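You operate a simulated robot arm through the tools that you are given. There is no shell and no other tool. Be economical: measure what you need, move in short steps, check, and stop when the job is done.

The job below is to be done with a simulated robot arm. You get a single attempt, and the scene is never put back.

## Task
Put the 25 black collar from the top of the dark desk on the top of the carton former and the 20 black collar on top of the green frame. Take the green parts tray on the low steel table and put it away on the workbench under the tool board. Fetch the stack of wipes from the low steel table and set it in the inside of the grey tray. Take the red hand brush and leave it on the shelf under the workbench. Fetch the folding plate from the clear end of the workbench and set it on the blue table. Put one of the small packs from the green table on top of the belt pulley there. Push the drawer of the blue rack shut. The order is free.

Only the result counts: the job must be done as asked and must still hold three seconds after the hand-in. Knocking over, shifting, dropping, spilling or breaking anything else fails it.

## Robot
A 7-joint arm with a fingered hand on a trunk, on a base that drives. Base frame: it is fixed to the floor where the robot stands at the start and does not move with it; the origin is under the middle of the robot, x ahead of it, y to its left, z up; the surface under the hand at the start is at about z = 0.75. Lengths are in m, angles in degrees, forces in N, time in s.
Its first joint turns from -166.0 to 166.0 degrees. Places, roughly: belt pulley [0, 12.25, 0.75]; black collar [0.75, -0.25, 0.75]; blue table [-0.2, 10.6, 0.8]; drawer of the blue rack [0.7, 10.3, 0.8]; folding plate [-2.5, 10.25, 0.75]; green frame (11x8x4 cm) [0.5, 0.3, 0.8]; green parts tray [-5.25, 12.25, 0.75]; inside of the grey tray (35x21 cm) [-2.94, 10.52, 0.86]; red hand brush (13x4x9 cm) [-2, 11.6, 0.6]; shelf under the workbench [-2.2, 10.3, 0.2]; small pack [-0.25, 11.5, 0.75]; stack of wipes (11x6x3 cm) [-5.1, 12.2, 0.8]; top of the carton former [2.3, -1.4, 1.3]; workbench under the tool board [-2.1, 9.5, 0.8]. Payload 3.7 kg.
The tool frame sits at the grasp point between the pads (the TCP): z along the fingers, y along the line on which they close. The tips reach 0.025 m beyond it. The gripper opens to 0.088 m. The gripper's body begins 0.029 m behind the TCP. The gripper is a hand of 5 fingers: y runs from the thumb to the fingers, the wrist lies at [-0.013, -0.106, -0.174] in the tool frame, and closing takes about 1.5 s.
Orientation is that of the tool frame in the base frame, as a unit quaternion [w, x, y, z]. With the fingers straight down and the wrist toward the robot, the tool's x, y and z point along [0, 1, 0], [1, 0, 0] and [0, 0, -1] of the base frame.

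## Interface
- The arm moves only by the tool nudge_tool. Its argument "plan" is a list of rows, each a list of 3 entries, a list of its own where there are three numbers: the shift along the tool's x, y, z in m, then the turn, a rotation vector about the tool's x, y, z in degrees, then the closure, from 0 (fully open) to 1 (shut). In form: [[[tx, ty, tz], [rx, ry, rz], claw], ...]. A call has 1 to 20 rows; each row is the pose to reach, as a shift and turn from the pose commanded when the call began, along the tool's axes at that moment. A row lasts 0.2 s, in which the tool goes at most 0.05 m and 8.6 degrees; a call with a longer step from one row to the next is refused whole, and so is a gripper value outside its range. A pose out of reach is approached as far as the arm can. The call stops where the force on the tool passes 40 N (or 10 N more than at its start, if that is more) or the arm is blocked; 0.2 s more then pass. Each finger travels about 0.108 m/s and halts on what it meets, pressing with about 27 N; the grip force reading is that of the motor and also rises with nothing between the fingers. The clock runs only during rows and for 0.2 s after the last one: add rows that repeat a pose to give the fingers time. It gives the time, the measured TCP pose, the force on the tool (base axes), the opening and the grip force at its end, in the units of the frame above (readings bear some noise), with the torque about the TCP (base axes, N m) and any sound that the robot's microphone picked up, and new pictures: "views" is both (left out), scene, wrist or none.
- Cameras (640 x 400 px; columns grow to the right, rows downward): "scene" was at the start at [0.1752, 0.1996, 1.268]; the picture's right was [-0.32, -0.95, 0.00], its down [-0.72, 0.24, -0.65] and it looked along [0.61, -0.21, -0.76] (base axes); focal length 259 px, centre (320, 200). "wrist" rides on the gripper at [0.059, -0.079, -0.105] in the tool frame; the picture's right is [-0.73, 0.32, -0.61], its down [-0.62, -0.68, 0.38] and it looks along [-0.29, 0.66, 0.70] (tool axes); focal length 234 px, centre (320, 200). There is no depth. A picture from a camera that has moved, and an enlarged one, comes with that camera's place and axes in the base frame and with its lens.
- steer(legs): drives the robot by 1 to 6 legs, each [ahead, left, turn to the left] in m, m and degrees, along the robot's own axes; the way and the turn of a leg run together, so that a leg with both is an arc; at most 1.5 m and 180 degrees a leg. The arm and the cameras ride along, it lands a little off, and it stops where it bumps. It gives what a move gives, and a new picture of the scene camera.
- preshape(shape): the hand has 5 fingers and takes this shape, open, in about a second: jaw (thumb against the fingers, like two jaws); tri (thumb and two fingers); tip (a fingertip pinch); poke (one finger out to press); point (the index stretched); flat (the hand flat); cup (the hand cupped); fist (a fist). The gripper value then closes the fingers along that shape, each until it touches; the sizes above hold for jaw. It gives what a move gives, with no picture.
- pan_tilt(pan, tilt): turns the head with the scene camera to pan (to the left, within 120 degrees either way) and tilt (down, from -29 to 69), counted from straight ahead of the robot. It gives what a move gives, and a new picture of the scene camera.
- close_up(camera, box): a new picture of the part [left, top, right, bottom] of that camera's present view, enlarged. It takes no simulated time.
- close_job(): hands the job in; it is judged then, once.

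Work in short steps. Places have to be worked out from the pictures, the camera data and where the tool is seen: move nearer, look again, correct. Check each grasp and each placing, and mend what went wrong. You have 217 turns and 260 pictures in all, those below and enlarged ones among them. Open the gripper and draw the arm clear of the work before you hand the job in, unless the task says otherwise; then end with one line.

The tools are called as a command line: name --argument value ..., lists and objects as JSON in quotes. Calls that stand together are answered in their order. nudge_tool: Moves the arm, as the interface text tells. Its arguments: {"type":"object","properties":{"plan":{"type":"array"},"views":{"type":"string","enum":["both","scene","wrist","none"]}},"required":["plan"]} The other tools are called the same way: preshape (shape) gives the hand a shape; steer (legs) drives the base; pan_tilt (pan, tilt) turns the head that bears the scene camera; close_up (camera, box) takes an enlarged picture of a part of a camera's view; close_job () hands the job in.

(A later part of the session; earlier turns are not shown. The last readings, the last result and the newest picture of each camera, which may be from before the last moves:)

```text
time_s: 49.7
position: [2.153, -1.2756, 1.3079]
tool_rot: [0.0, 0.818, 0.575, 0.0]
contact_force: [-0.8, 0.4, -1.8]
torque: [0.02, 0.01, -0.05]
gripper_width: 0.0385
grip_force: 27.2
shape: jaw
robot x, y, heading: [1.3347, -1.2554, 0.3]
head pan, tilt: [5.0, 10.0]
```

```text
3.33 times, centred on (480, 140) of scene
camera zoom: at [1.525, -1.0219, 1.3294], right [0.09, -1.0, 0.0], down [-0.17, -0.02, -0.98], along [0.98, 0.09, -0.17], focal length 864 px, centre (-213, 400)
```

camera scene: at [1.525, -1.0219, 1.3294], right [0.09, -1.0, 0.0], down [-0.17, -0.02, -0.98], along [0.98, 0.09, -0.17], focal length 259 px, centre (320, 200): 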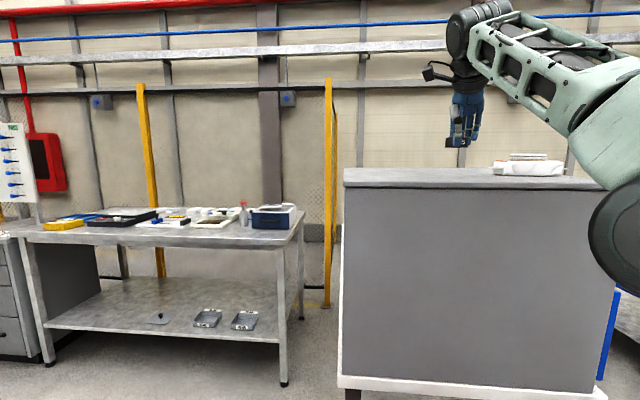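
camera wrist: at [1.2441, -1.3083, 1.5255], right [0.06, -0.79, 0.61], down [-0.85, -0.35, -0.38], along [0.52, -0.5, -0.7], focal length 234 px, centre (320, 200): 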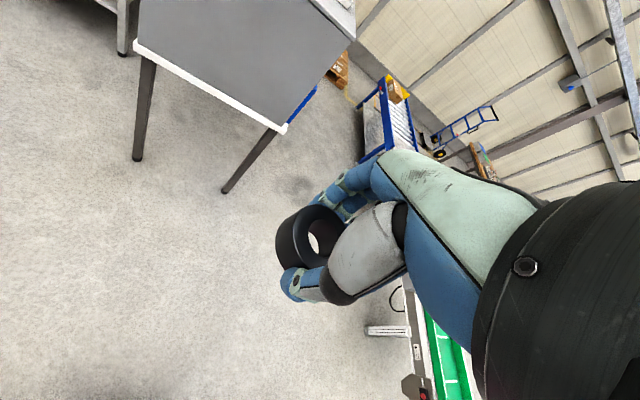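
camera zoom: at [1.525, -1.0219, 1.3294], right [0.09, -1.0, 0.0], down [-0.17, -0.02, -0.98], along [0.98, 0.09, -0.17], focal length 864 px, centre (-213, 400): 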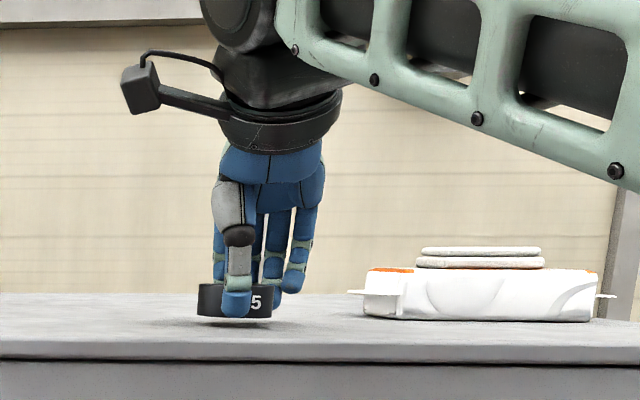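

The collar is about 6 mm above the surface; lower slowly.

nudge_tool --plan '[[[0, 0, 0.002], [0, 0, 0], 1], [[0, 0, 0.004], [0, 0, 0], 1], [[0, 0, 0.005], [0, 0, 0], 1]]' --views "none"

nudge_tool --plan '[[[0, 0, 0.001], [0, 0, 0], 1], [[0, 0, 0.002], [0, 0, 0], 1], [[0, 0, 0.002], [0, 0, 0], 1]]' --views "none"

```text
time_s: 50.5
position: [2.1526, -1.2767, 1.3041]
tool_rot: [0.0, 0.818, 0.575, 0.0]
contact_force: [-0.1, -0.6, -1.7]
torque: [0.0, -0.03, -0.03]
gripper_width: 0.0385
grip_force: 26.8
shape: jaw
robot x, y, heading: [1.3327, -1.2551, 0.2]
head pan, tilt: [5.0, 10.0]
```

```text
time_s: 51.3
position: [2.1515, -1.2764, 1.3018]
tool_rot: [0.0, 0.818, 0.575, 0.0]
contact_force: [1.1, 0.3, -0.8]
torque: [-0.03, -0.01, 0.02]
gripper_width: 0.0385
grip_force: 27.3
shape: jaw
robot x, y, heading: [1.3316, -1.2535, 0.1]
head pan, tilt: [5.0, 10.0]
```

Force has begun to shift (−1.7 → −0.8); a little more.

nudge_tool --plan '[[[0, 0, 0.001], [0, 0, 0], 1], [[0, 0, 0.002], [0, 0, 0], 1], [[0, 0, 0.002], [0, 0, 0], 1]]' --views "none"

close_up --camera "scene" --box '[430, 130, 510, 180]'

```text
time_s: 52.1
position: [2.1517, -1.276, 1.3019]
tool_rot: [0.001, 0.819, 0.574, 0.0]
contact_force: [2.4, -0.2, 11.8]
torque: [-0.04, -0.2, 0.0]
gripper_width: 0.0391
grip_force: 27.0
shape: jaw
robot x, y, heading: [1.3309, -1.2576, -0.1]
head pan, tilt: [5.0, 10.0]
```

```text
8.00 times, centred on (470, 155) of scene
camera zoom: at [1.5246, -1.0219, 1.3295], right [0.09, -1.0, 0.0], down [-0.17, -0.02, -0.98], along [0.98, 0.09, -0.17], focal length 2072 px, centre (-880, 560)
```

zoom: 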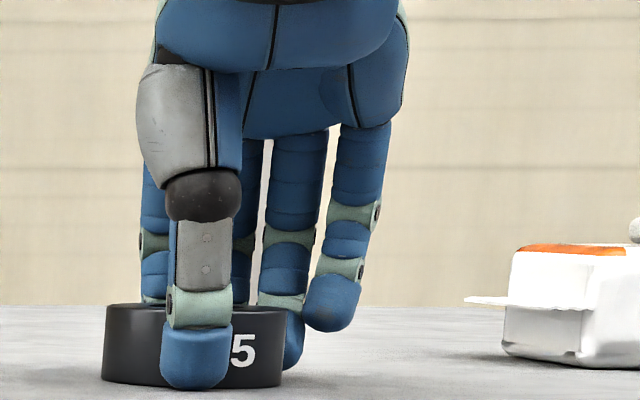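

In contact. Release and lift; then I will back away.

nudge_tool --plan '[[[0, 0, -0.001], [0, 0, 0], 0.5], [[0, 0, -0.001], [0, 0, 0], 0.4], [[0, 0, -0.001], [0, 0, 0], 0.3], [[0, 0, -0.001], [0, 0, 0], 0.3], [[0, 0, -0.02], [0, 0, 0], 0.3], [[0, 0, -0.06], [0, 0, 0], 0.2], [[0, 0, -0.07], [0, 0, 0], 0]]' --views "none"

close_up --camera "scene" --box '[430, 110, 530, 180]'

```text
time_s: 53.7
position: [2.1526, -1.2744, 1.3704]
tool_rot: [0.0, 0.818, 0.575, 0.0]
contact_force: [0.0, 0.5, -0.2]
torque: [-0.03, -0.01, 0.0]
gripper_width: 0.0877
grip_force: 0.1
shape: jaw
robot x, y, heading: [1.3294, -1.2545, 0.2]
head pan, tilt: [5.0, 10.0]
```

```text
5.71 times, centred on (480, 145) of scene
camera zoom: at [1.5248, -1.0219, 1.3294], right [0.09, -1.0, 0.0], down [-0.17, -0.02, -0.98], along [0.98, 0.09, -0.17], focal length 1480 px, centre (-594, 514)
```

zoom: 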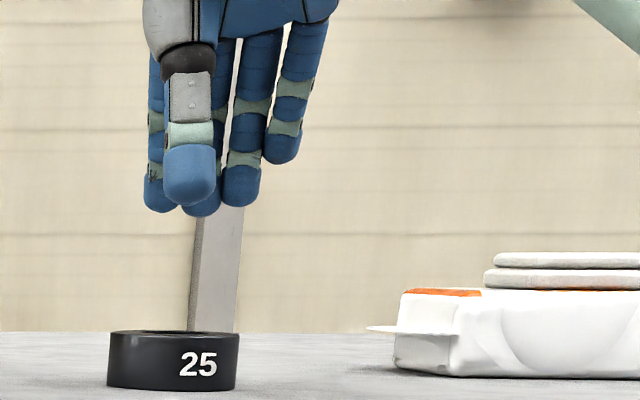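

The 25 collar stands on the former. I drive back 1.4 m, draw the arm in, and survey the way to the far area (+y).

steer --legs '[[-1.4, 0, 0]]'

nudge_tool --plan '[[[0, -0.03, 0.04], [0, 0, -5], 0], [[0, -0.06, 0.08], [0, 0, -10], 0], [[0, -0.09, 0.11], [0, 0, -15], 0], [[0, -0.12, 0.14], [0, 0, -20], 0], [[0, -0.15, 0.17], [0, 0, -20], 0], [[0, -0.18, 0.2], [0, 0, -20], 0]]' --views "none"

pan_tilt --pan 90 --tilt 12

pan_tilt --pan 120 --tilt 12

```text
time_s: 60.6
position: [0.7599, -1.2806, 1.369]
tool_rot: [0.0, 0.821, 0.57, 0.0]
contact_force: [0.0, -0.6, 0.1]
torque: [0.02, 0.02, 0.01]
gripper_width: 0.0876
grip_force: 0.0
shape: jaw
robot x, y, heading: [-0.0578, -1.2522, -0.3]
head pan, tilt: [5.0, 10.0]
camera scene: at [0.1342, -1.0212, 1.3294], right [0.08, -1.0, 0.0], down [-0.17, -0.01, -0.98], along [0.98, 0.08, -0.17], focal length 259 px, centre (320, 200)
```

scene: 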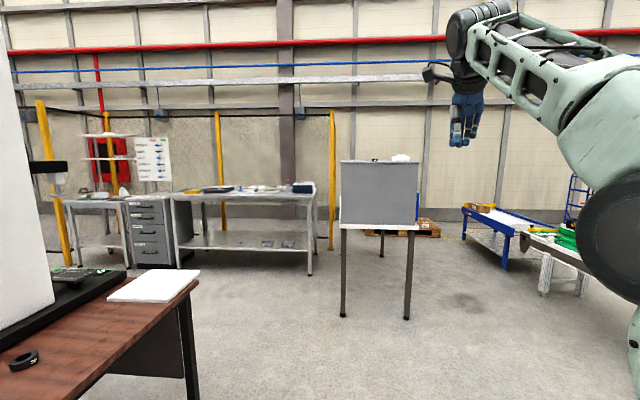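

```text
time_s: 62.0
position: [0.5893, -1.2191, 1.1683]
tool_rot: [0.0, 0.709, 0.705, 0.0]
contact_force: [-0.2, 0.3, 0.3]
torque: [-0.01, 0.04, 0.02]
gripper_width: 0.0877
grip_force: 0.0
shape: jaw
robot x, y, heading: [-0.0634, -1.2553, -0.5]
head pan, tilt: [5.0, 10.0]
```

```text
time_s: 63.6
position: [0.5901, -1.2176, 1.1696]
tool_rot: [0.0, 0.709, 0.705, 0.001]
contact_force: [0.3, 0.3, -0.6]
torque: [-0.02, -0.01, 0.0]
gripper_width: 0.0881
grip_force: 0.1
shape: jaw
robot x, y, heading: [-0.0585, -1.2485, -0.2]
head pan, tilt: [90.0, 12.0]
camera scene: at [0.0422, -0.9354, 1.3262], right [1.0, -0.01, 0.0], down [0.0, -0.21, -0.98], along [0.01, 0.98, -0.21], focal length 259 px, centre (320, 200)
```

scene: 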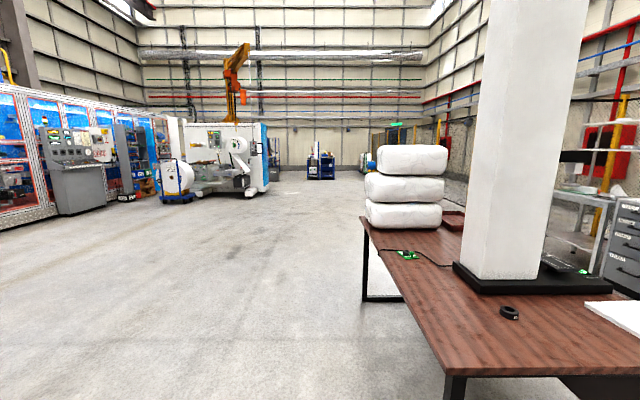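

```text
time_s: 64.6
position: [0.5895, -1.2186, 1.1688]
tool_rot: [0.0, 0.709, 0.705, 0.001]
contact_force: [1.2, -0.6, 0.8]
torque: [-0.02, -0.02, 0.0]
gripper_width: 0.0878
grip_force: 0.0
shape: jaw
robot x, y, heading: [-0.0592, -1.2524, -0.3]
head pan, tilt: [120.0, 12.0]
camera scene: at [-0.0045, -0.9475, 1.3262], right [0.87, 0.49, 0.0], down [0.1, -0.18, -0.98], along [-0.48, 0.85, -0.21], focal length 259 px, centre (320, 200)
```

scene: 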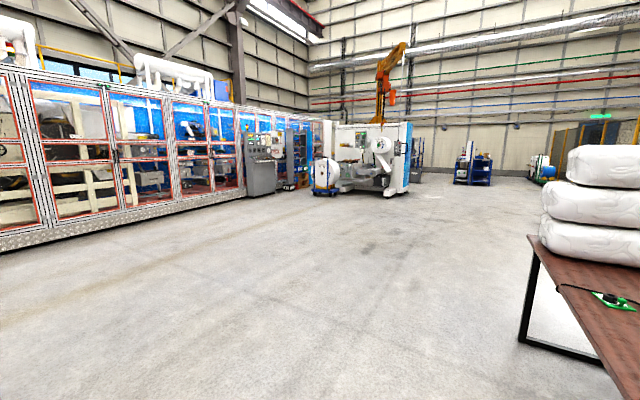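

The corridor at x≈−0.8 is clear toward +y. I back off 0.75 m, turn left 90° and drive 6 m.

steer --legs '[[-0.75, 0, 0], [0, 0, 90], [1.5, 0, 0], [1.5, 0, 0], [1.5, 0, 0], [1.5, 0, 0]]'

pan_tilt --pan 0 --tilt 10

```text
time_s: 98.2
position: [-0.8967, 4.9641, 1.1703]
tool_rot: [-0.001, -0.01, 1.0, 0.001]
contact_force: [0.2, -0.8, -0.2]
torque: [0.04, 0.01, -0.02]
gripper_width: 0.0879
grip_force: 0.0
shape: jaw
robot x, y, heading: [-0.849, 4.3175, 91.0]
head pan, tilt: [120.0, 12.0]
stopped in leg 6: the robot was blocked; the commanded pose is now the measured one
camera scene: at [-1.1461, 4.3525, 1.326], right [-0.6, 0.8, 0.0], down [0.17, 0.13, -0.98], along [-0.78, -0.59, -0.22], focal length 259 px, centre (320, 200)
```

scene: 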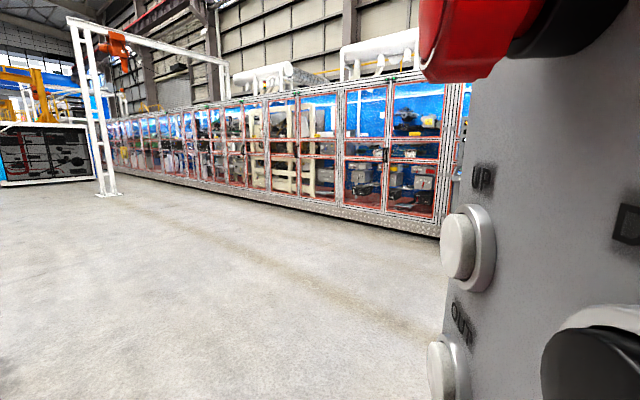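

```text
time_s: 100.2
position: [-0.8973, 4.965, 1.1712]
tool_rot: [0.0, -0.008, 1.0, 0.002]
contact_force: [0.3, 0.3, 0.3]
torque: [0.0, 0.0, -0.01]
gripper_width: 0.0878
grip_force: 0.2
shape: jaw
robot x, y, heading: [-0.8495, 4.3147, 91.1]
head pan, tilt: [0.0, 10.0]
camera scene: at [-1.1459, 4.3527, 1.3262], right [-0.6, 0.8, 0.0], down [0.17, 0.13, -0.98], along [-0.78, -0.59, -0.22], focal length 259 px, centre (320, 200)
```

scene: 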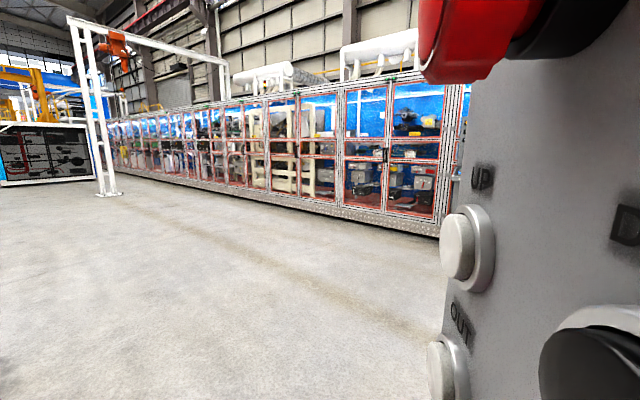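

The robot was stopped by a button pendant hanging near the head at x≈−1.1. I back off and shift to the right before continuing.

steer --legs '[[-0.4, 0, 0], [0, -0.3, -1]]'

pan_tilt --pan 5 --tilt 10

```text
time_s: 104.4
position: [-0.5816, 4.5737, 1.1687]
tool_rot: [0.0, 0.001, 1.0, -0.001]
contact_force: [0.2, -0.9, 0.0]
torque: [0.01, -0.02, -0.02]
gripper_width: 0.0878
grip_force: 0.2
shape: jaw
robot x, y, heading: [-0.5402, 3.9219, 90.0]
head pan, tilt: [0.0, 10.0]
camera scene: at [-0.766, 4.1151, 1.3294], right [1.0, 0.0, 0.0], down [0.0, -0.17, -0.98], along [0.0, 0.98, -0.17], focal length 259 px, centre (320, 200)
```

scene: 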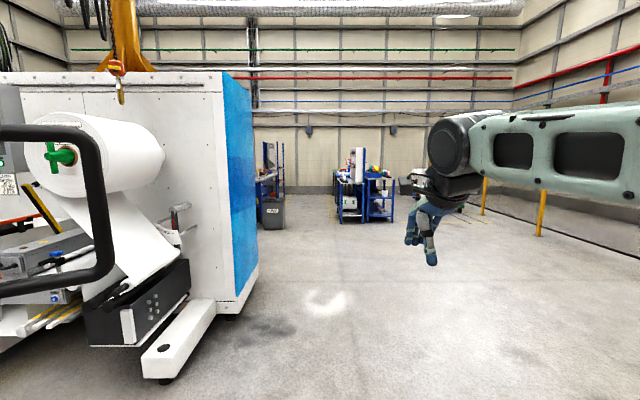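

```text
time_s: 105.0
position: [-0.5808, 4.5751, 1.168]
tool_rot: [0.0, 0.002, 1.0, -0.001]
contact_force: [-0.6, -0.1, 0.2]
torque: [-0.03, 0.02, 0.0]
gripper_width: 0.0879
grip_force: 0.1
shape: jaw
robot x, y, heading: [-0.5411, 3.9198, 89.8]
head pan, tilt: [5.0, 10.0]
camera scene: at [-0.7741, 4.1148, 1.3294], right [1.0, 0.09, 0.0], down [0.01, -0.17, -0.98], along [-0.08, 0.98, -0.17], focal length 259 px, centre (320, 200)
```

scene: 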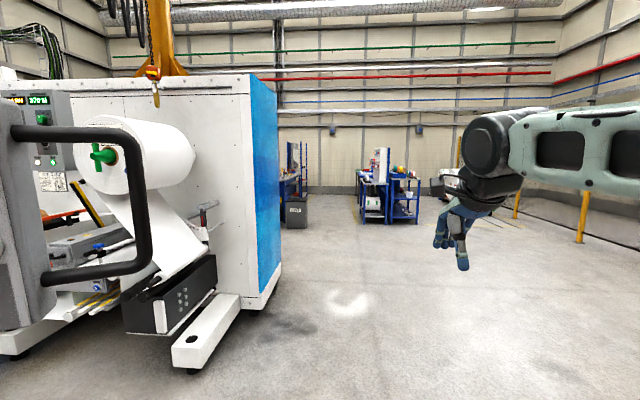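

Clear ahead. I drive 3.6 m to y≈7.5 and look around.

steer --legs '[[1.5, 0, 0], [1.5, 0, 0], [0.6, 0, 0]]'

pan_tilt --pan 45 --tilt 12

```text
time_s: 122.5
position: [-0.5939, 8.1868, 1.1693]
tool_rot: [-0.001, -0.003, 1.0, -0.001]
contact_force: [-0.3, 0.6, -0.2]
torque: [-0.03, -0.01, -0.01]
gripper_width: 0.0879
grip_force: 0.0
shape: jaw
robot x, y, heading: [-0.5546, 7.5367, 90.5]
head pan, tilt: [5.0, 10.0]
camera scene: at [-0.7847, 7.7263, 1.3294], right [1.0, 0.09, 0.0], down [0.02, -0.17, -0.98], along [-0.09, 0.98, -0.17], focal length 259 px, centre (320, 200)
```

scene: 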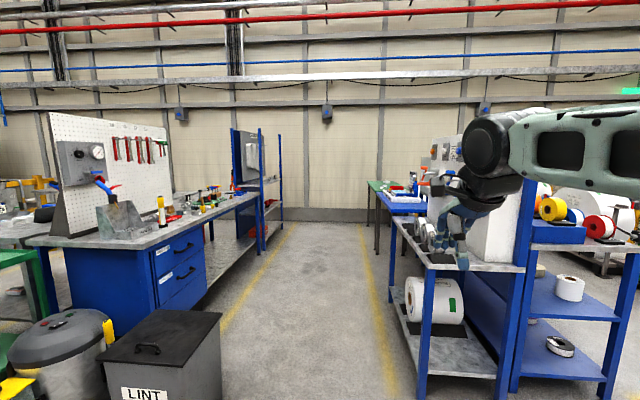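

```text
time_s: 123.6
position: [-0.5938, 8.1862, 1.169]
tool_rot: [0.0, -0.004, 1.0, -0.002]
contact_force: [-0.3, -0.9, -0.4]
torque: [-0.01, 0.0, 0.0]
gripper_width: 0.0877
grip_force: 0.1
shape: jaw
robot x, y, heading: [-0.5541, 7.5352, 90.2]
head pan, tilt: [45.0, 12.0]
camera scene: at [-0.8424, 7.6994, 1.3262], right [0.7, 0.71, 0.0], down [0.15, -0.15, -0.98], along [-0.69, 0.69, -0.21], focal length 259 px, centre (320, 200)
```

scene: 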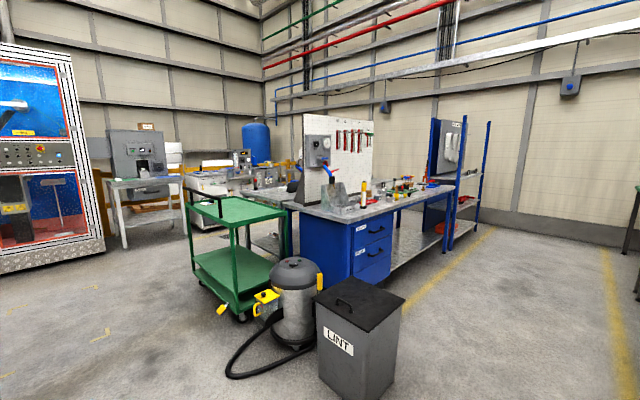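

The aisle runs between the workbench (left, front edge x≈−1.9) and the racks (right, from x≈−0.36). I look to the right side too.

pan_tilt --pan -35 --tilt 15

```text
time_s: 125.1
position: [-0.5947, 8.1861, 1.168]
tool_rot: [-0.001, -0.003, 1.0, 0.0]
contact_force: [0.4, 0.4, -0.1]
torque: [0.0, 0.0, -0.03]
gripper_width: 0.0878
grip_force: 0.0
shape: jaw
robot x, y, heading: [-0.5563, 7.5328, 90.4]
head pan, tilt: [-35.0, 15.0]
camera scene: at [-0.723, 7.7105, 1.3213], right [0.82, -0.57, 0.0], down [-0.15, -0.21, -0.97], along [0.55, 0.79, -0.26], focal length 259 px, centre (320, 200)
```

scene: 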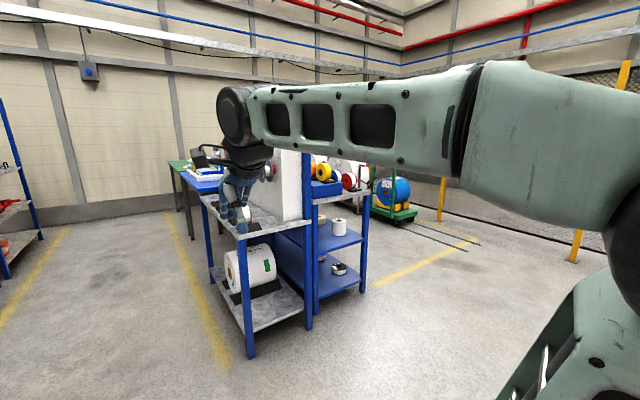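

The drawer seems to be on the far side (+x) of the blue rack, so I go around to the right to view it.

steer --legs '[[0, -1.4, 0], [0.5, -0.5, 0]]'

pan_tilt --pan 25 --tilt 18

```text
time_s: 135.6
position: [1.3141, 8.6873, 1.1686]
tool_rot: [0.0, 0.001, 1.0, -0.001]
contact_force: [0.2, 0.1, 0.9]
torque: [0.01, 0.01, -0.02]
gripper_width: 0.0879
grip_force: 0.1
shape: jaw
robot x, y, heading: [1.3527, 8.037, 90.0]
head pan, tilt: [-35.0, 15.0]
camera scene: at [1.1826, 8.2112, 1.3213], right [0.82, -0.58, 0.0], down [-0.15, -0.21, -0.97], along [0.56, 0.79, -0.26], focal length 259 px, centre (320, 200)
```

scene: 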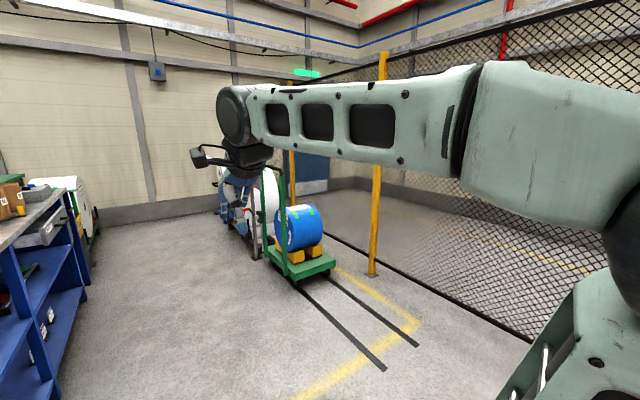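

```text
time_s: 136.9
position: [1.3152, 8.687, 1.1685]
tool_rot: [0.0, 0.001, 1.0, 0.0]
contact_force: [0.6, -0.2, 0.9]
torque: [0.02, 0.02, 0.0]
gripper_width: 0.0876
grip_force: 0.1
shape: jaw
robot x, y, heading: [1.3527, 8.0358, 90.0]
head pan, tilt: [25.0, 18.0]
camera scene: at [1.0897, 8.2196, 1.3164], right [0.91, 0.42, 0.0], down [0.13, -0.28, -0.95], along [-0.4, 0.86, -0.31], focal length 259 px, centre (320, 200)
```

scene: 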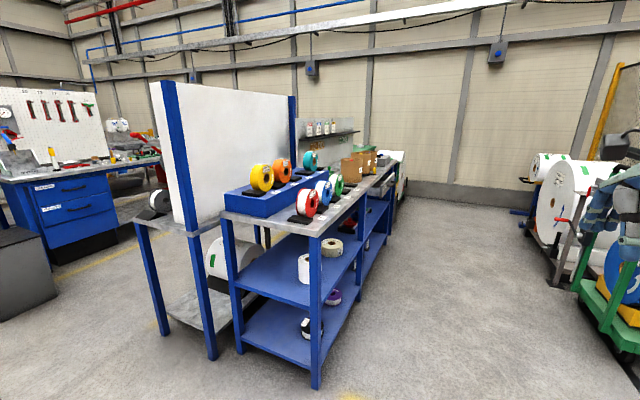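

The rack's open drawer shows on its +x face a bit further on. I drive ahead 1.5 m and look left.

steer --legs '[[1.4, 0, 0]]'

pan_tilt --pan 60 --tilt 30

```text
time_s: 143.9
position: [1.3199, 10.0876, 1.1682]
tool_rot: [0.0, 0.002, 1.0, -0.001]
contact_force: [0.5, 1.0, -0.5]
torque: [0.01, 0.0, 0.05]
gripper_width: 0.0878
grip_force: 0.0
shape: jaw
robot x, y, heading: [1.3594, 9.4352, 89.7]
head pan, tilt: [25.0, 18.0]
camera scene: at [1.0951, 9.6203, 1.3164], right [0.91, 0.42, 0.0], down [0.13, -0.28, -0.95], along [-0.4, 0.86, -0.31], focal length 259 px, centre (320, 200)
```

scene: 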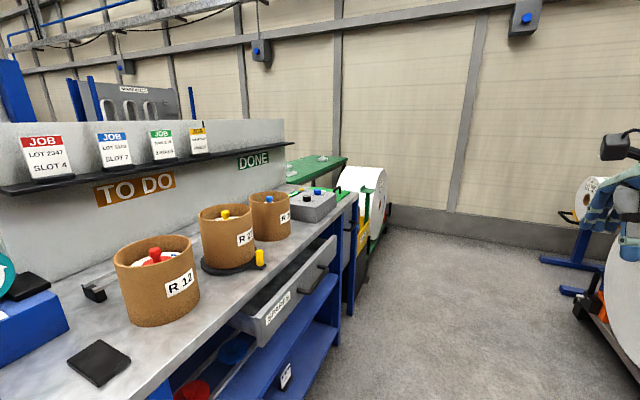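

```text
time_s: 144.9
position: [1.321, 10.0872, 1.1685]
tool_rot: [0.0, 0.002, 1.0, -0.001]
contact_force: [0.0, -0.3, 0.7]
torque: [-0.01, 0.01, 0.0]
gripper_width: 0.0878
grip_force: 0.1
shape: jaw
robot x, y, heading: [1.3561, 9.4379, 89.9]
head pan, tilt: [60.0, 30.0]
camera scene: at [1.0561, 9.5812, 1.2971], right [0.5, 0.86, 0.0], down [0.43, -0.25, -0.87], along [-0.75, 0.44, -0.5], focal length 259 px, centre (320, 200)
```

scene: 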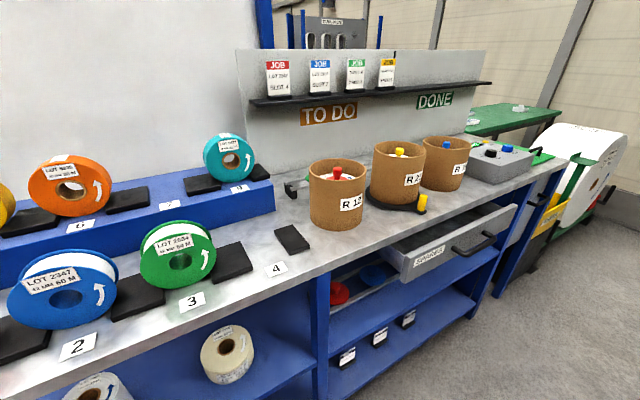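

The "SPARES" drawer is open on this side (front face near x≈0.70, y≈10.05–10.6, z≈0.8). Before turning I check the space on the right for the trolley.

pan_tilt --pan -60 --tilt 25

```text
time_s: 146.9
position: [1.3212, 10.0867, 1.1688]
tool_rot: [0.0, 0.003, 1.0, -0.001]
contact_force: [-0.8, 0.1, -0.9]
torque: [0.0, 0.02, -0.01]
gripper_width: 0.0876
grip_force: 0.1
shape: jaw
robot x, y, heading: [1.3547, 9.4345, 89.6]
head pan, tilt: [-60.0, 25.0]
camera scene: at [1.2142, 9.5813, 1.305], right [0.5, -0.87, 0.0], down [-0.37, -0.21, -0.91], along [0.79, 0.45, -0.42], focal length 259 px, centre (320, 200)
```

scene: 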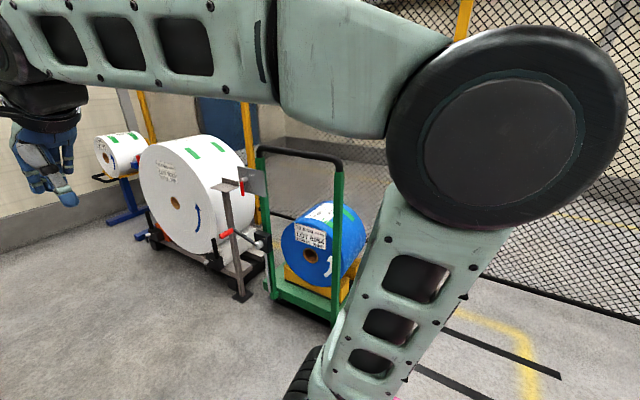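

Obstacles on the right start at x≈2.1. I shift right 0.17, go ahead 0.85, and turn left 90° to face the drawer.

steer --legs '[[0, -0.17, 0], [0.85, 0, 0], [0, 0, 90]]'

pan_tilt --pan -10 --tilt 40

```text
time_s: 156.3
position: [0.8778, 10.2397, 1.1679]
tool_rot: [0.0, 0.709, -0.706, 0.0]
contact_force: [-0.1, -0.4, -0.4]
torque: [-0.01, -0.05, 0.03]
gripper_width: 0.0877
grip_force: 0.0
shape: jaw
robot x, y, heading: [1.5298, 10.2792, -179.8]
head pan, tilt: [-60.0, 25.0]
camera scene: at [1.3861, 10.1345, 1.3051], right [0.86, 0.5, 0.0], down [0.21, -0.37, -0.91], along [-0.46, 0.78, -0.42], focal length 259 px, centre (320, 200)
```

scene: 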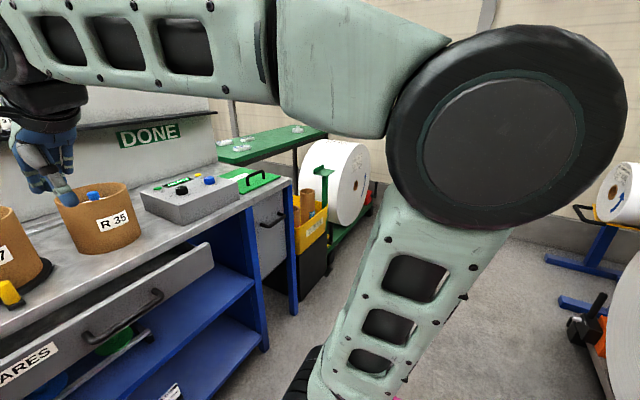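

```text
time_s: 157.5
position: [0.8785, 10.2398, 1.168]
tool_rot: [-0.001, 0.709, -0.705, 0.0]
contact_force: [-0.2, 0.3, 0.2]
torque: [0.0, -0.03, -0.05]
gripper_width: 0.0876
grip_force: 0.0
shape: jaw
robot x, y, heading: [1.5293, 10.283, -179.8]
head pan, tilt: [-10.0, 40.0]
camera scene: at [1.3487, 10.0693, 1.2817], right [0.17, 0.99, 0.0], down [0.63, -0.11, -0.77], along [-0.75, 0.13, -0.64], focal length 259 px, centre (320, 200)
```

scene: 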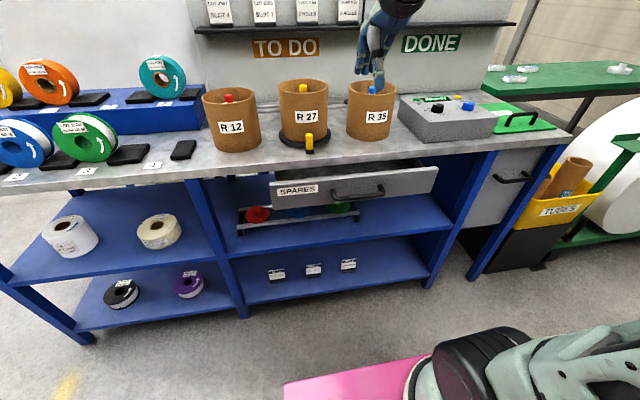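

The drawer face is at x≈0.71, y 10.03–10.56, z 0.725–0.825, handle in the middle. I close the fingers, tilt the hand forward 70° and lower it in front of the face right of the handle (y≈10.46).

nudge_tool --plan '[[[-0.024, 0.008, 0], [-7.8, 0, 0], 0.5], [[-0.048, 0.016, 0], [-15.6, 0, 0], 1], [[-0.073, 0.024, 0], [-23.4, 0, 0], 1], [[-0.098, 0.032, 0.01], [-31.2, 0, 0], 1], [[-0.122, 0.04, 0.02], [-39, 0, 0], 1], [[-0.147, 0.05, 0.04], [-46.8, 0, 0], 1], [[-0.171, 0.06, 0.06], [-54.6, 0, 0], 1], [[-0.196, 0.07, 0.08], [-62.4, 0, 0], 1], [[-0.22, 0.075, 0.11], [-70, 0, 0], 1], [[-0.22, 0.075, 0.15], [-70, 0, 0], 1], [[-0.22, 0.075, 0.2], [-70, 0, 0], 1], [[-0.22, 0.075, 0.25], [-70, 0, 0], 1], [[-0.22, 0.075, 0.3], [-70, 0, 0], 1]]' --views "both"

```text
time_s: 160.3
position: [0.767, 10.4787, 0.869]
tool_rot: [0.406, 0.581, -0.578, -0.405]
contact_force: [0.2, -0.5, 0.0]
torque: [-0.02, -0.01, 0.01]
gripper_width: 0.0001
grip_force: 26.6
shape: jaw
out of reach, approached as far as the arm can: row 11, 12, 13
robot x, y, heading: [1.5305, 10.2828, -179.9]
head pan, tilt: [-10.0, 40.0]
camera scene: at [1.349, 10.0693, 1.2818], right [0.17, 0.99, 0.0], down [0.63, -0.11, -0.77], along [-0.76, 0.13, -0.64], focal length 259 px, centre (320, 200)
camera wrist: at [0.8921, 10.4224, 0.831], right [0.46, 0.73, 0.51], down [-0.13, 0.62, -0.77], along [-0.88, 0.29, 0.38], focal length 234 px, centre (320, 200)
```

scene: 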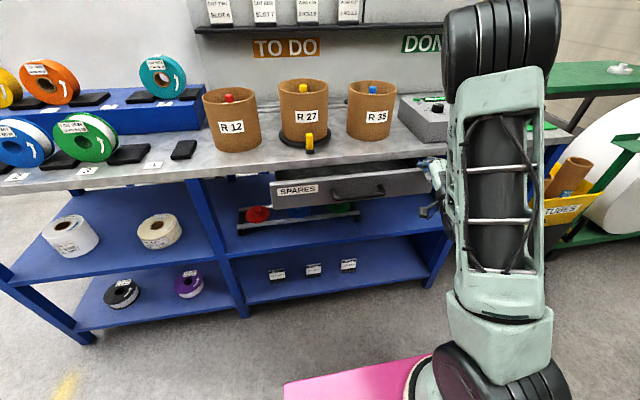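
wrist: 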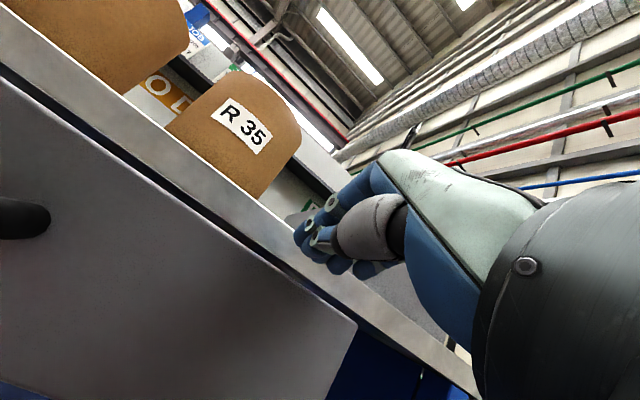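

The full tilt is out of reach at this closeness; I reduce the tilt to 45° and lower to z≈0.76.

nudge_tool --plan '[[[0, -0.01, 0.0], [8.3, 0, 0], 1], [[0, -0.03, 0.01], [16.6, 0, 0], 1], [[0, -0.06, 0.02], [25, 0, 0], 1], [[0, -0.085, 0.03], [25, 0, 0], 1], [[0, -0.103, 0.037], [25, 0, 0], 1], [[0, -0.103, 0.037], [25, 0, 0], 1]]' --views "both"

```text
time_s: 161.7
position: [0.7659, 10.4777, 0.7603]
tool_rot: [0.272, 0.655, -0.651, -0.27]
contact_force: [-0.6, -2.3, 22.8]
torque: [0.53, 1.35, 0.21]
gripper_width: 0.012
grip_force: 27.0
shape: jaw
out of reach, approached as far as the arm can: row 1
robot x, y, heading: [1.5301, 10.2813, -179.8]
head pan, tilt: [-10.0, 40.0]
camera scene: at [1.3494, 10.069, 1.2818], right [0.17, 0.99, 0.0], down [0.63, -0.11, -0.77], along [-0.76, 0.13, -0.64], focal length 259 px, centre (320, 200)
camera wrist: at [0.8961, 10.4212, 0.7791], right [0.2, 0.73, 0.66], down [0.21, 0.62, -0.75], along [-0.96, 0.29, -0.03], focal length 234 px, centre (320, 200)
```

scene: 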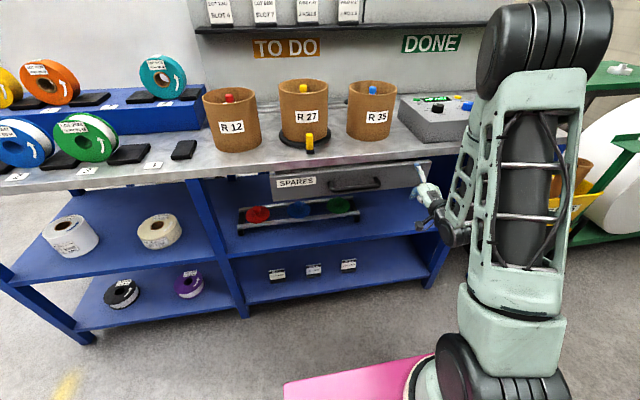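
wrist: 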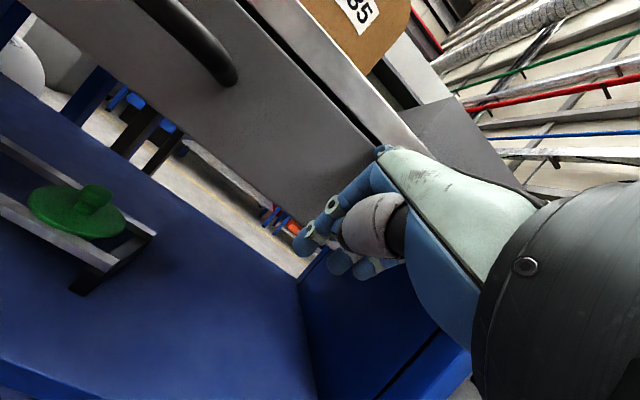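

There is 23 N of upward contact force and the drawer appears to have moved in a bit; I zoom in.

close_up --camera "scene" --box '[340, 130, 500, 250]'

close_up --camera "wrist" --box '[240, 100, 480, 300]'

```text
3.33 times, centred on (420, 190) of scene
camera zoom: at [1.3494, 10.069, 1.2818], right [0.17, 0.99, 0.0], down [0.63, -0.11, -0.77], along [-0.76, 0.13, -0.64], focal length 864 px, centre (-13, 233)
```

zoom: 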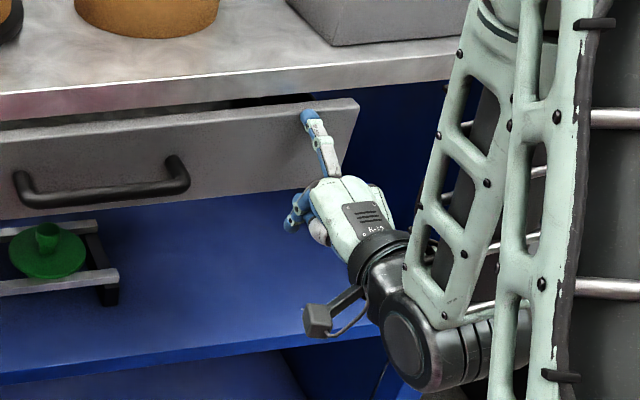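

```text
2.00 times, centred on (360, 200) of wrist
camera zoom: at [0.8961, 10.4212, 0.7791], right [0.2, 0.73, 0.66], down [0.21, 0.62, -0.75], along [-0.96, 0.29, -0.03], focal length 468 px, centre (240, 200)
```

zoom: 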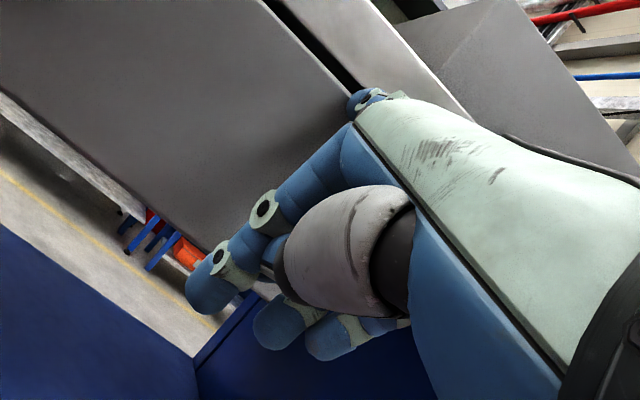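

One finger seems caught against the face's top edge. I lift straight up 8 cm to free it, then back off and make a fist for pushing.

nudge_tool --plan '[[[0, 0.014, -0.014], [0, 0, 0], 1], [[0, 0.035, -0.035], [0, 0, 0], 1], [[0, 0.057, -0.057], [0, 0, 0], 1], [[0, 0.057, -0.08], [0, 0, 0], 1]]' --views "none"

preshape --shape "fist"

close_up --camera "scene" --box '[300, 110, 500, 240]'

close_up --camera "wrist" --box '[0, 0, 640, 400]'

```text
time_s: 162.7
position: [0.7805, 10.4794, 0.8559]
tool_rot: [0.269, 0.656, -0.653, -0.267]
contact_force: [0.6, -0.2, 0.4]
torque: [-0.03, 0.01, 0.0]
gripper_width: 0.0001
grip_force: 26.9
shape: jaw
robot x, y, heading: [1.5304, 10.2832, -179.8]
head pan, tilt: [-10.0, 40.0]
```

```text
time_s: 163.6
position: [0.7793, 10.4795, 0.858]
tool_rot: [0.27, 0.655, -0.652, -0.269]
contact_force: [-0.6, 0.7, 0.6]
torque: [0.0, -0.02, 0.0]
gripper_width: 0.0001
grip_force: 0.1
shape: fist
robot x, y, heading: [1.529, 10.2833, -180.0]
head pan, tilt: [-10.0, 40.0]
```

```text
3.08 times, centred on (400, 175) of scene
camera zoom: at [1.3487, 10.0693, 1.2817], right [0.17, 0.99, 0.0], down [0.63, -0.11, -0.77], along [-0.75, 0.13, -0.64], focal length 797 px, centre (74, 277)
```

zoom: 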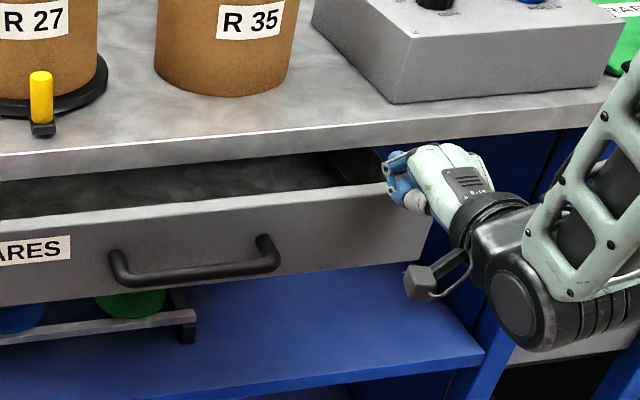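

```text
1.00 times, centred on (320, 200) of wrist (not enlarged: the box is as wide or as high as the picture)
camera zoom: at [0.9102, 10.4226, 0.8765], right [0.2, 0.73, 0.66], down [0.21, 0.62, -0.75], along [-0.96, 0.29, -0.03], focal length 234 px, centre (320, 200)
```

zoom: 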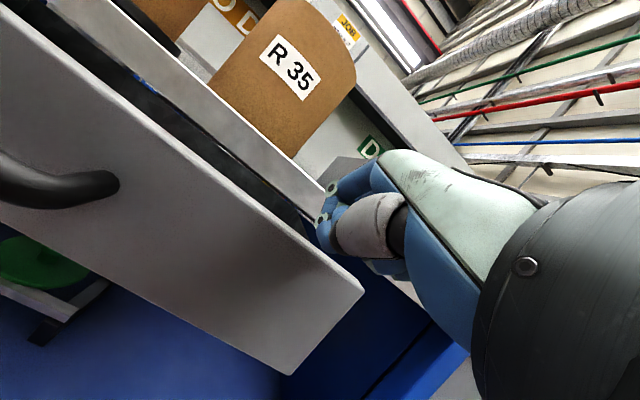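

The fist is ready just above the face's top edge. I back off 3 cm and lower 9 cm in front of it.

nudge_tool --plan '[[[0.01, -0.021, -0.021], [0, 0, 0], 1], [[0.02, -0.042, 0.0], [0, 0, 0], 1], [[0.03, -0.064, 0.022], [0, 0, 0], 1], [[0.03, -0.085, 0.043], [0, 0, 0], 1]]' --views "none"

close_up --camera "scene" --box '[300, 110, 500, 240]'

close_up --camera "wrist" --box '[0, 0, 640, 400]'

```text
time_s: 164.6
position: [0.7635, 10.4704, 0.7666]
tool_rot: [0.271, 0.655, -0.652, -0.27]
contact_force: [0.6, 0.4, 0.5]
torque: [0.0, 0.04, 0.0]
gripper_width: 0.0
grip_force: 0.1
shape: fist
out of reach, approached as far as the arm can: row 1, 2, 3, 4
robot x, y, heading: [1.5321, 10.2788, -179.6]
head pan, tilt: [-10.0, 40.0]
```

```text
3.08 times, centred on (400, 175) of scene
camera zoom: at [1.3489, 10.0693, 1.2817], right [0.17, 0.99, 0.0], down [0.63, -0.11, -0.77], along [-0.75, 0.13, -0.64], focal length 797 px, centre (74, 277)
```

zoom: 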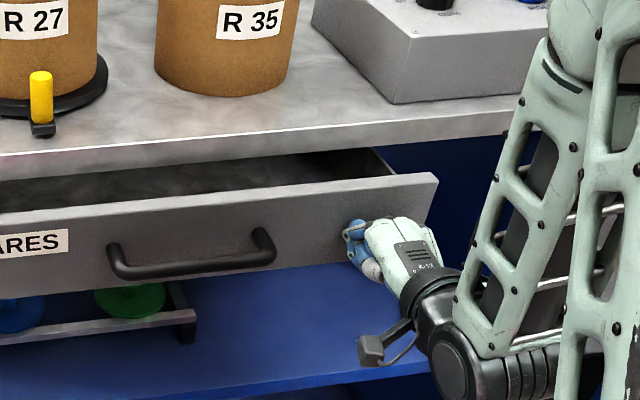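

```text
1.00 times, centred on (320, 200) of wrist (not enlarged: the box is as wide or as high as the picture)
camera zoom: at [0.8936, 10.4127, 0.7861], right [0.2, 0.73, 0.66], down [0.21, 0.62, -0.75], along [-0.96, 0.29, -0.03], focal length 234 px, centre (320, 200)
```

zoom: 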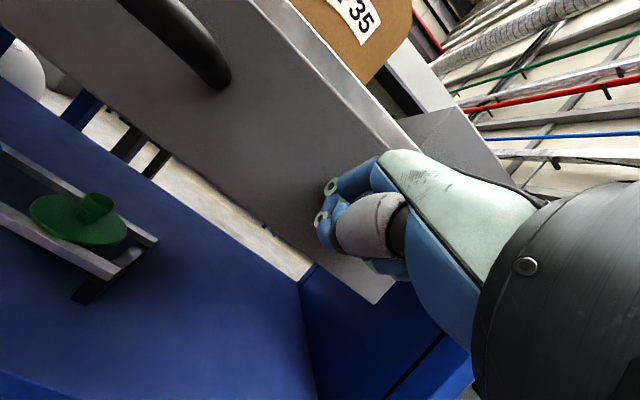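

The fist is in front of the face, right of the handle. I push forward (−x) and watch the force.

nudge_tool --plan '[[[0, 0.014, 0.014], [0, 0, 0], 1], [[0, 0.028, 0.028], [0, 0, 0], 1], [[0, 0.042, 0.042], [0, 0, 0], 1], [[0, 0.056, 0.056], [0, 0, 0], 1], [[0, 0.07, 0.07], [0, 0, 0], 1], [[0, 0.084, 0.084], [0, 0, 0], 1], [[0, 0.098, 0.098], [0, 0, 0], 1]]' --views "scene"

close_up --camera "scene" --box '[240, 110, 500, 260]'

```text
time_s: 166.1
position: [0.6371, 10.4713, 0.7647]
tool_rot: [0.269, 0.655, -0.654, -0.267]
contact_force: [21.3, -1.1, 3.1]
torque: [-0.01, 0.75, 0.26]
gripper_width: 0.0001
grip_force: 0.2
shape: fist
robot x, y, heading: [1.5253, 10.2823, -179.8]
head pan, tilt: [-10.0, 40.0]
stopped in row 7: the force on the tool passed its limit at 58 N (the readings are from after the stop); the commanded pose is now the measured one
camera scene: at [1.3497, 10.0693, 1.2818], right [0.17, 0.99, 0.0], down [0.63, -0.11, -0.77], along [-0.76, 0.13, -0.64], focal length 259 px, centre (320, 200)
```

scene: 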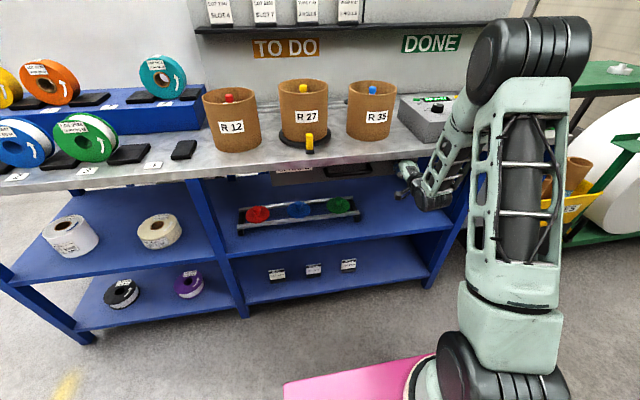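

```text
2.46 times, centred on (370, 185) of scene
camera zoom: at [1.3497, 10.0693, 1.2818], right [0.17, 0.99, 0.0], down [0.63, -0.11, -0.77], along [-0.76, 0.13, -0.64], focal length 638 px, centre (197, 237)
```

zoom: 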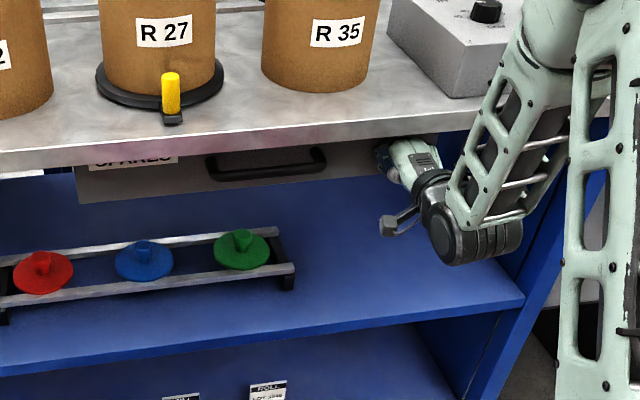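

The drawer slid in under the top until a hard stop. I withdraw the hand along +x and check.

nudge_tool --plan '[[[0, -0.02, -0.02], [0, 0, 0], 1], [[0, -0.05, -0.05], [0, 0, 0], 1], [[0, -0.08, -0.08], [0, 0, 0], 1], [[0, -0.08, -0.115], [0, 0, 0], 1], [[0, -0.06, -0.14], [5, 0, 0], 1]]' --views "wrist"

close_up --camera "scene" --box '[240, 110, 500, 260]'

```text
time_s: 167.3
position: [0.7759, 10.4716, 0.8219]
tool_rot: [0.241, 0.667, -0.664, -0.239]
contact_force: [-0.1, 0.7, 0.1]
torque: [0.05, 0.02, -0.02]
gripper_width: 0.0
grip_force: 0.1
shape: fist
out of reach, approached as far as the arm can: row 4
robot x, y, heading: [1.5266, 10.2826, -179.8]
head pan, tilt: [-10.0, 40.0]
camera wrist: at [0.9049, 10.4144, 0.8526], right [0.13, 0.73, 0.67], down [0.28, 0.62, -0.73], along [-0.95, 0.29, -0.12], focal length 234 px, centre (320, 200)
```

wrist: 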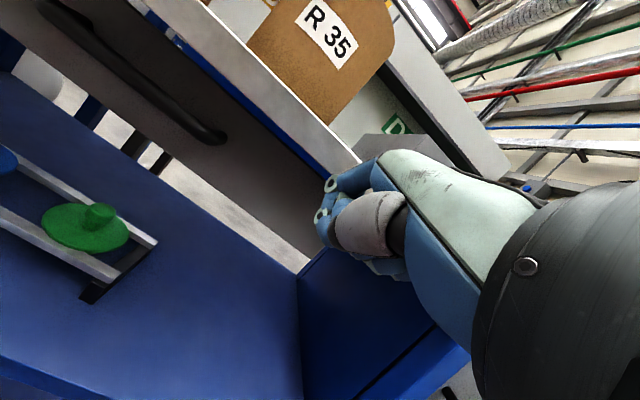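

```text
2.46 times, centred on (370, 185) of scene
camera zoom: at [1.3484, 10.0694, 1.2817], right [0.17, 0.99, 0.0], down [0.63, -0.11, -0.77], along [-0.75, 0.13, -0.64], focal length 638 px, centre (197, 237)
```

zoom: 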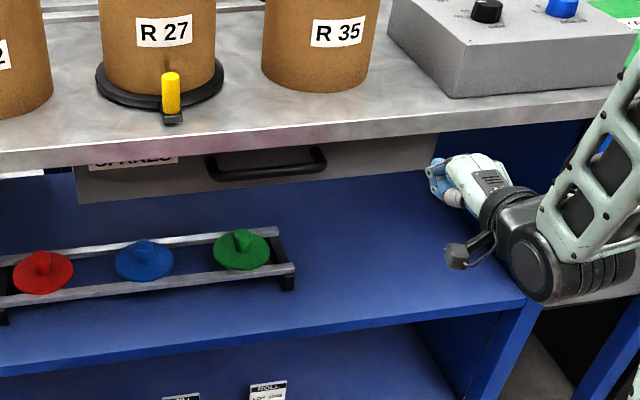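

The drawer is shut (face now recessed at x≈0.59). I raise and level the hand to tool-down again and return it to the jaw shape.

nudge_tool --plan '[[[0, 0.02, -0.04], [0, 0, 0], 1], [[0, 0.045, -0.075], [0, 0, 0], 1], [[0, 0.07, -0.11], [8, 0, 0], 1], [[0, 0.1, -0.145], [16, 0, 0], 1], [[0, 0.13, -0.18], [24, 0, 0], 1], [[0, 0.16, -0.215], [32, 0, 0], 1], [[0, 0.175, -0.25], [40, 0, 0], 1]]' --views "none"

preshape --shape "jaw"

pan_tilt --pan -60 --tilt 20

```text
time_s: 168.9
position: [0.8018, 10.4718, 1.1273]
tool_rot: [-0.003, 0.709, -0.706, 0.003]
contact_force: [-0.2, -0.1, 0.3]
torque: [0.05, -0.01, 0.01]
gripper_width: 0.0
grip_force: 0.1
shape: fist
robot x, y, heading: [1.5306, 10.2824, -179.8]
head pan, tilt: [-10.0, 40.0]
```

```text
time_s: 169.8
position: [0.8011, 10.4714, 1.1274]
tool_rot: [-0.002, 0.709, -0.705, 0.002]
contact_force: [-0.2, -0.1, 0.1]
torque: [0.02, 0.03, -0.01]
gripper_width: 0.0878
grip_force: 0.1
shape: jaw
robot x, y, heading: [1.53, 10.2825, -179.8]
head pan, tilt: [-10.0, 40.0]
```

```text
time_s: 171.0
position: [0.8022, 10.4719, 1.1272]
tool_rot: [-0.002, 0.709, -0.705, 0.002]
contact_force: [-0.1, 0.0, 1.0]
torque: [-0.01, -0.01, -0.02]
gripper_width: 0.0876
grip_force: 0.1
shape: jaw
robot x, y, heading: [1.5283, 10.2811, -179.7]
head pan, tilt: [-60.0, 20.0]
camera scene: at [1.3856, 10.1353, 1.3131], right [0.86, 0.5, 0.0], down [0.17, -0.3, -0.94], along [-0.47, 0.81, -0.34], focal length 259 px, centre (320, 200)
```

scene: 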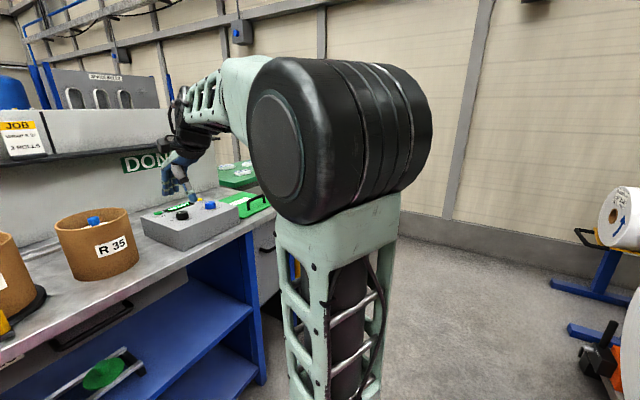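

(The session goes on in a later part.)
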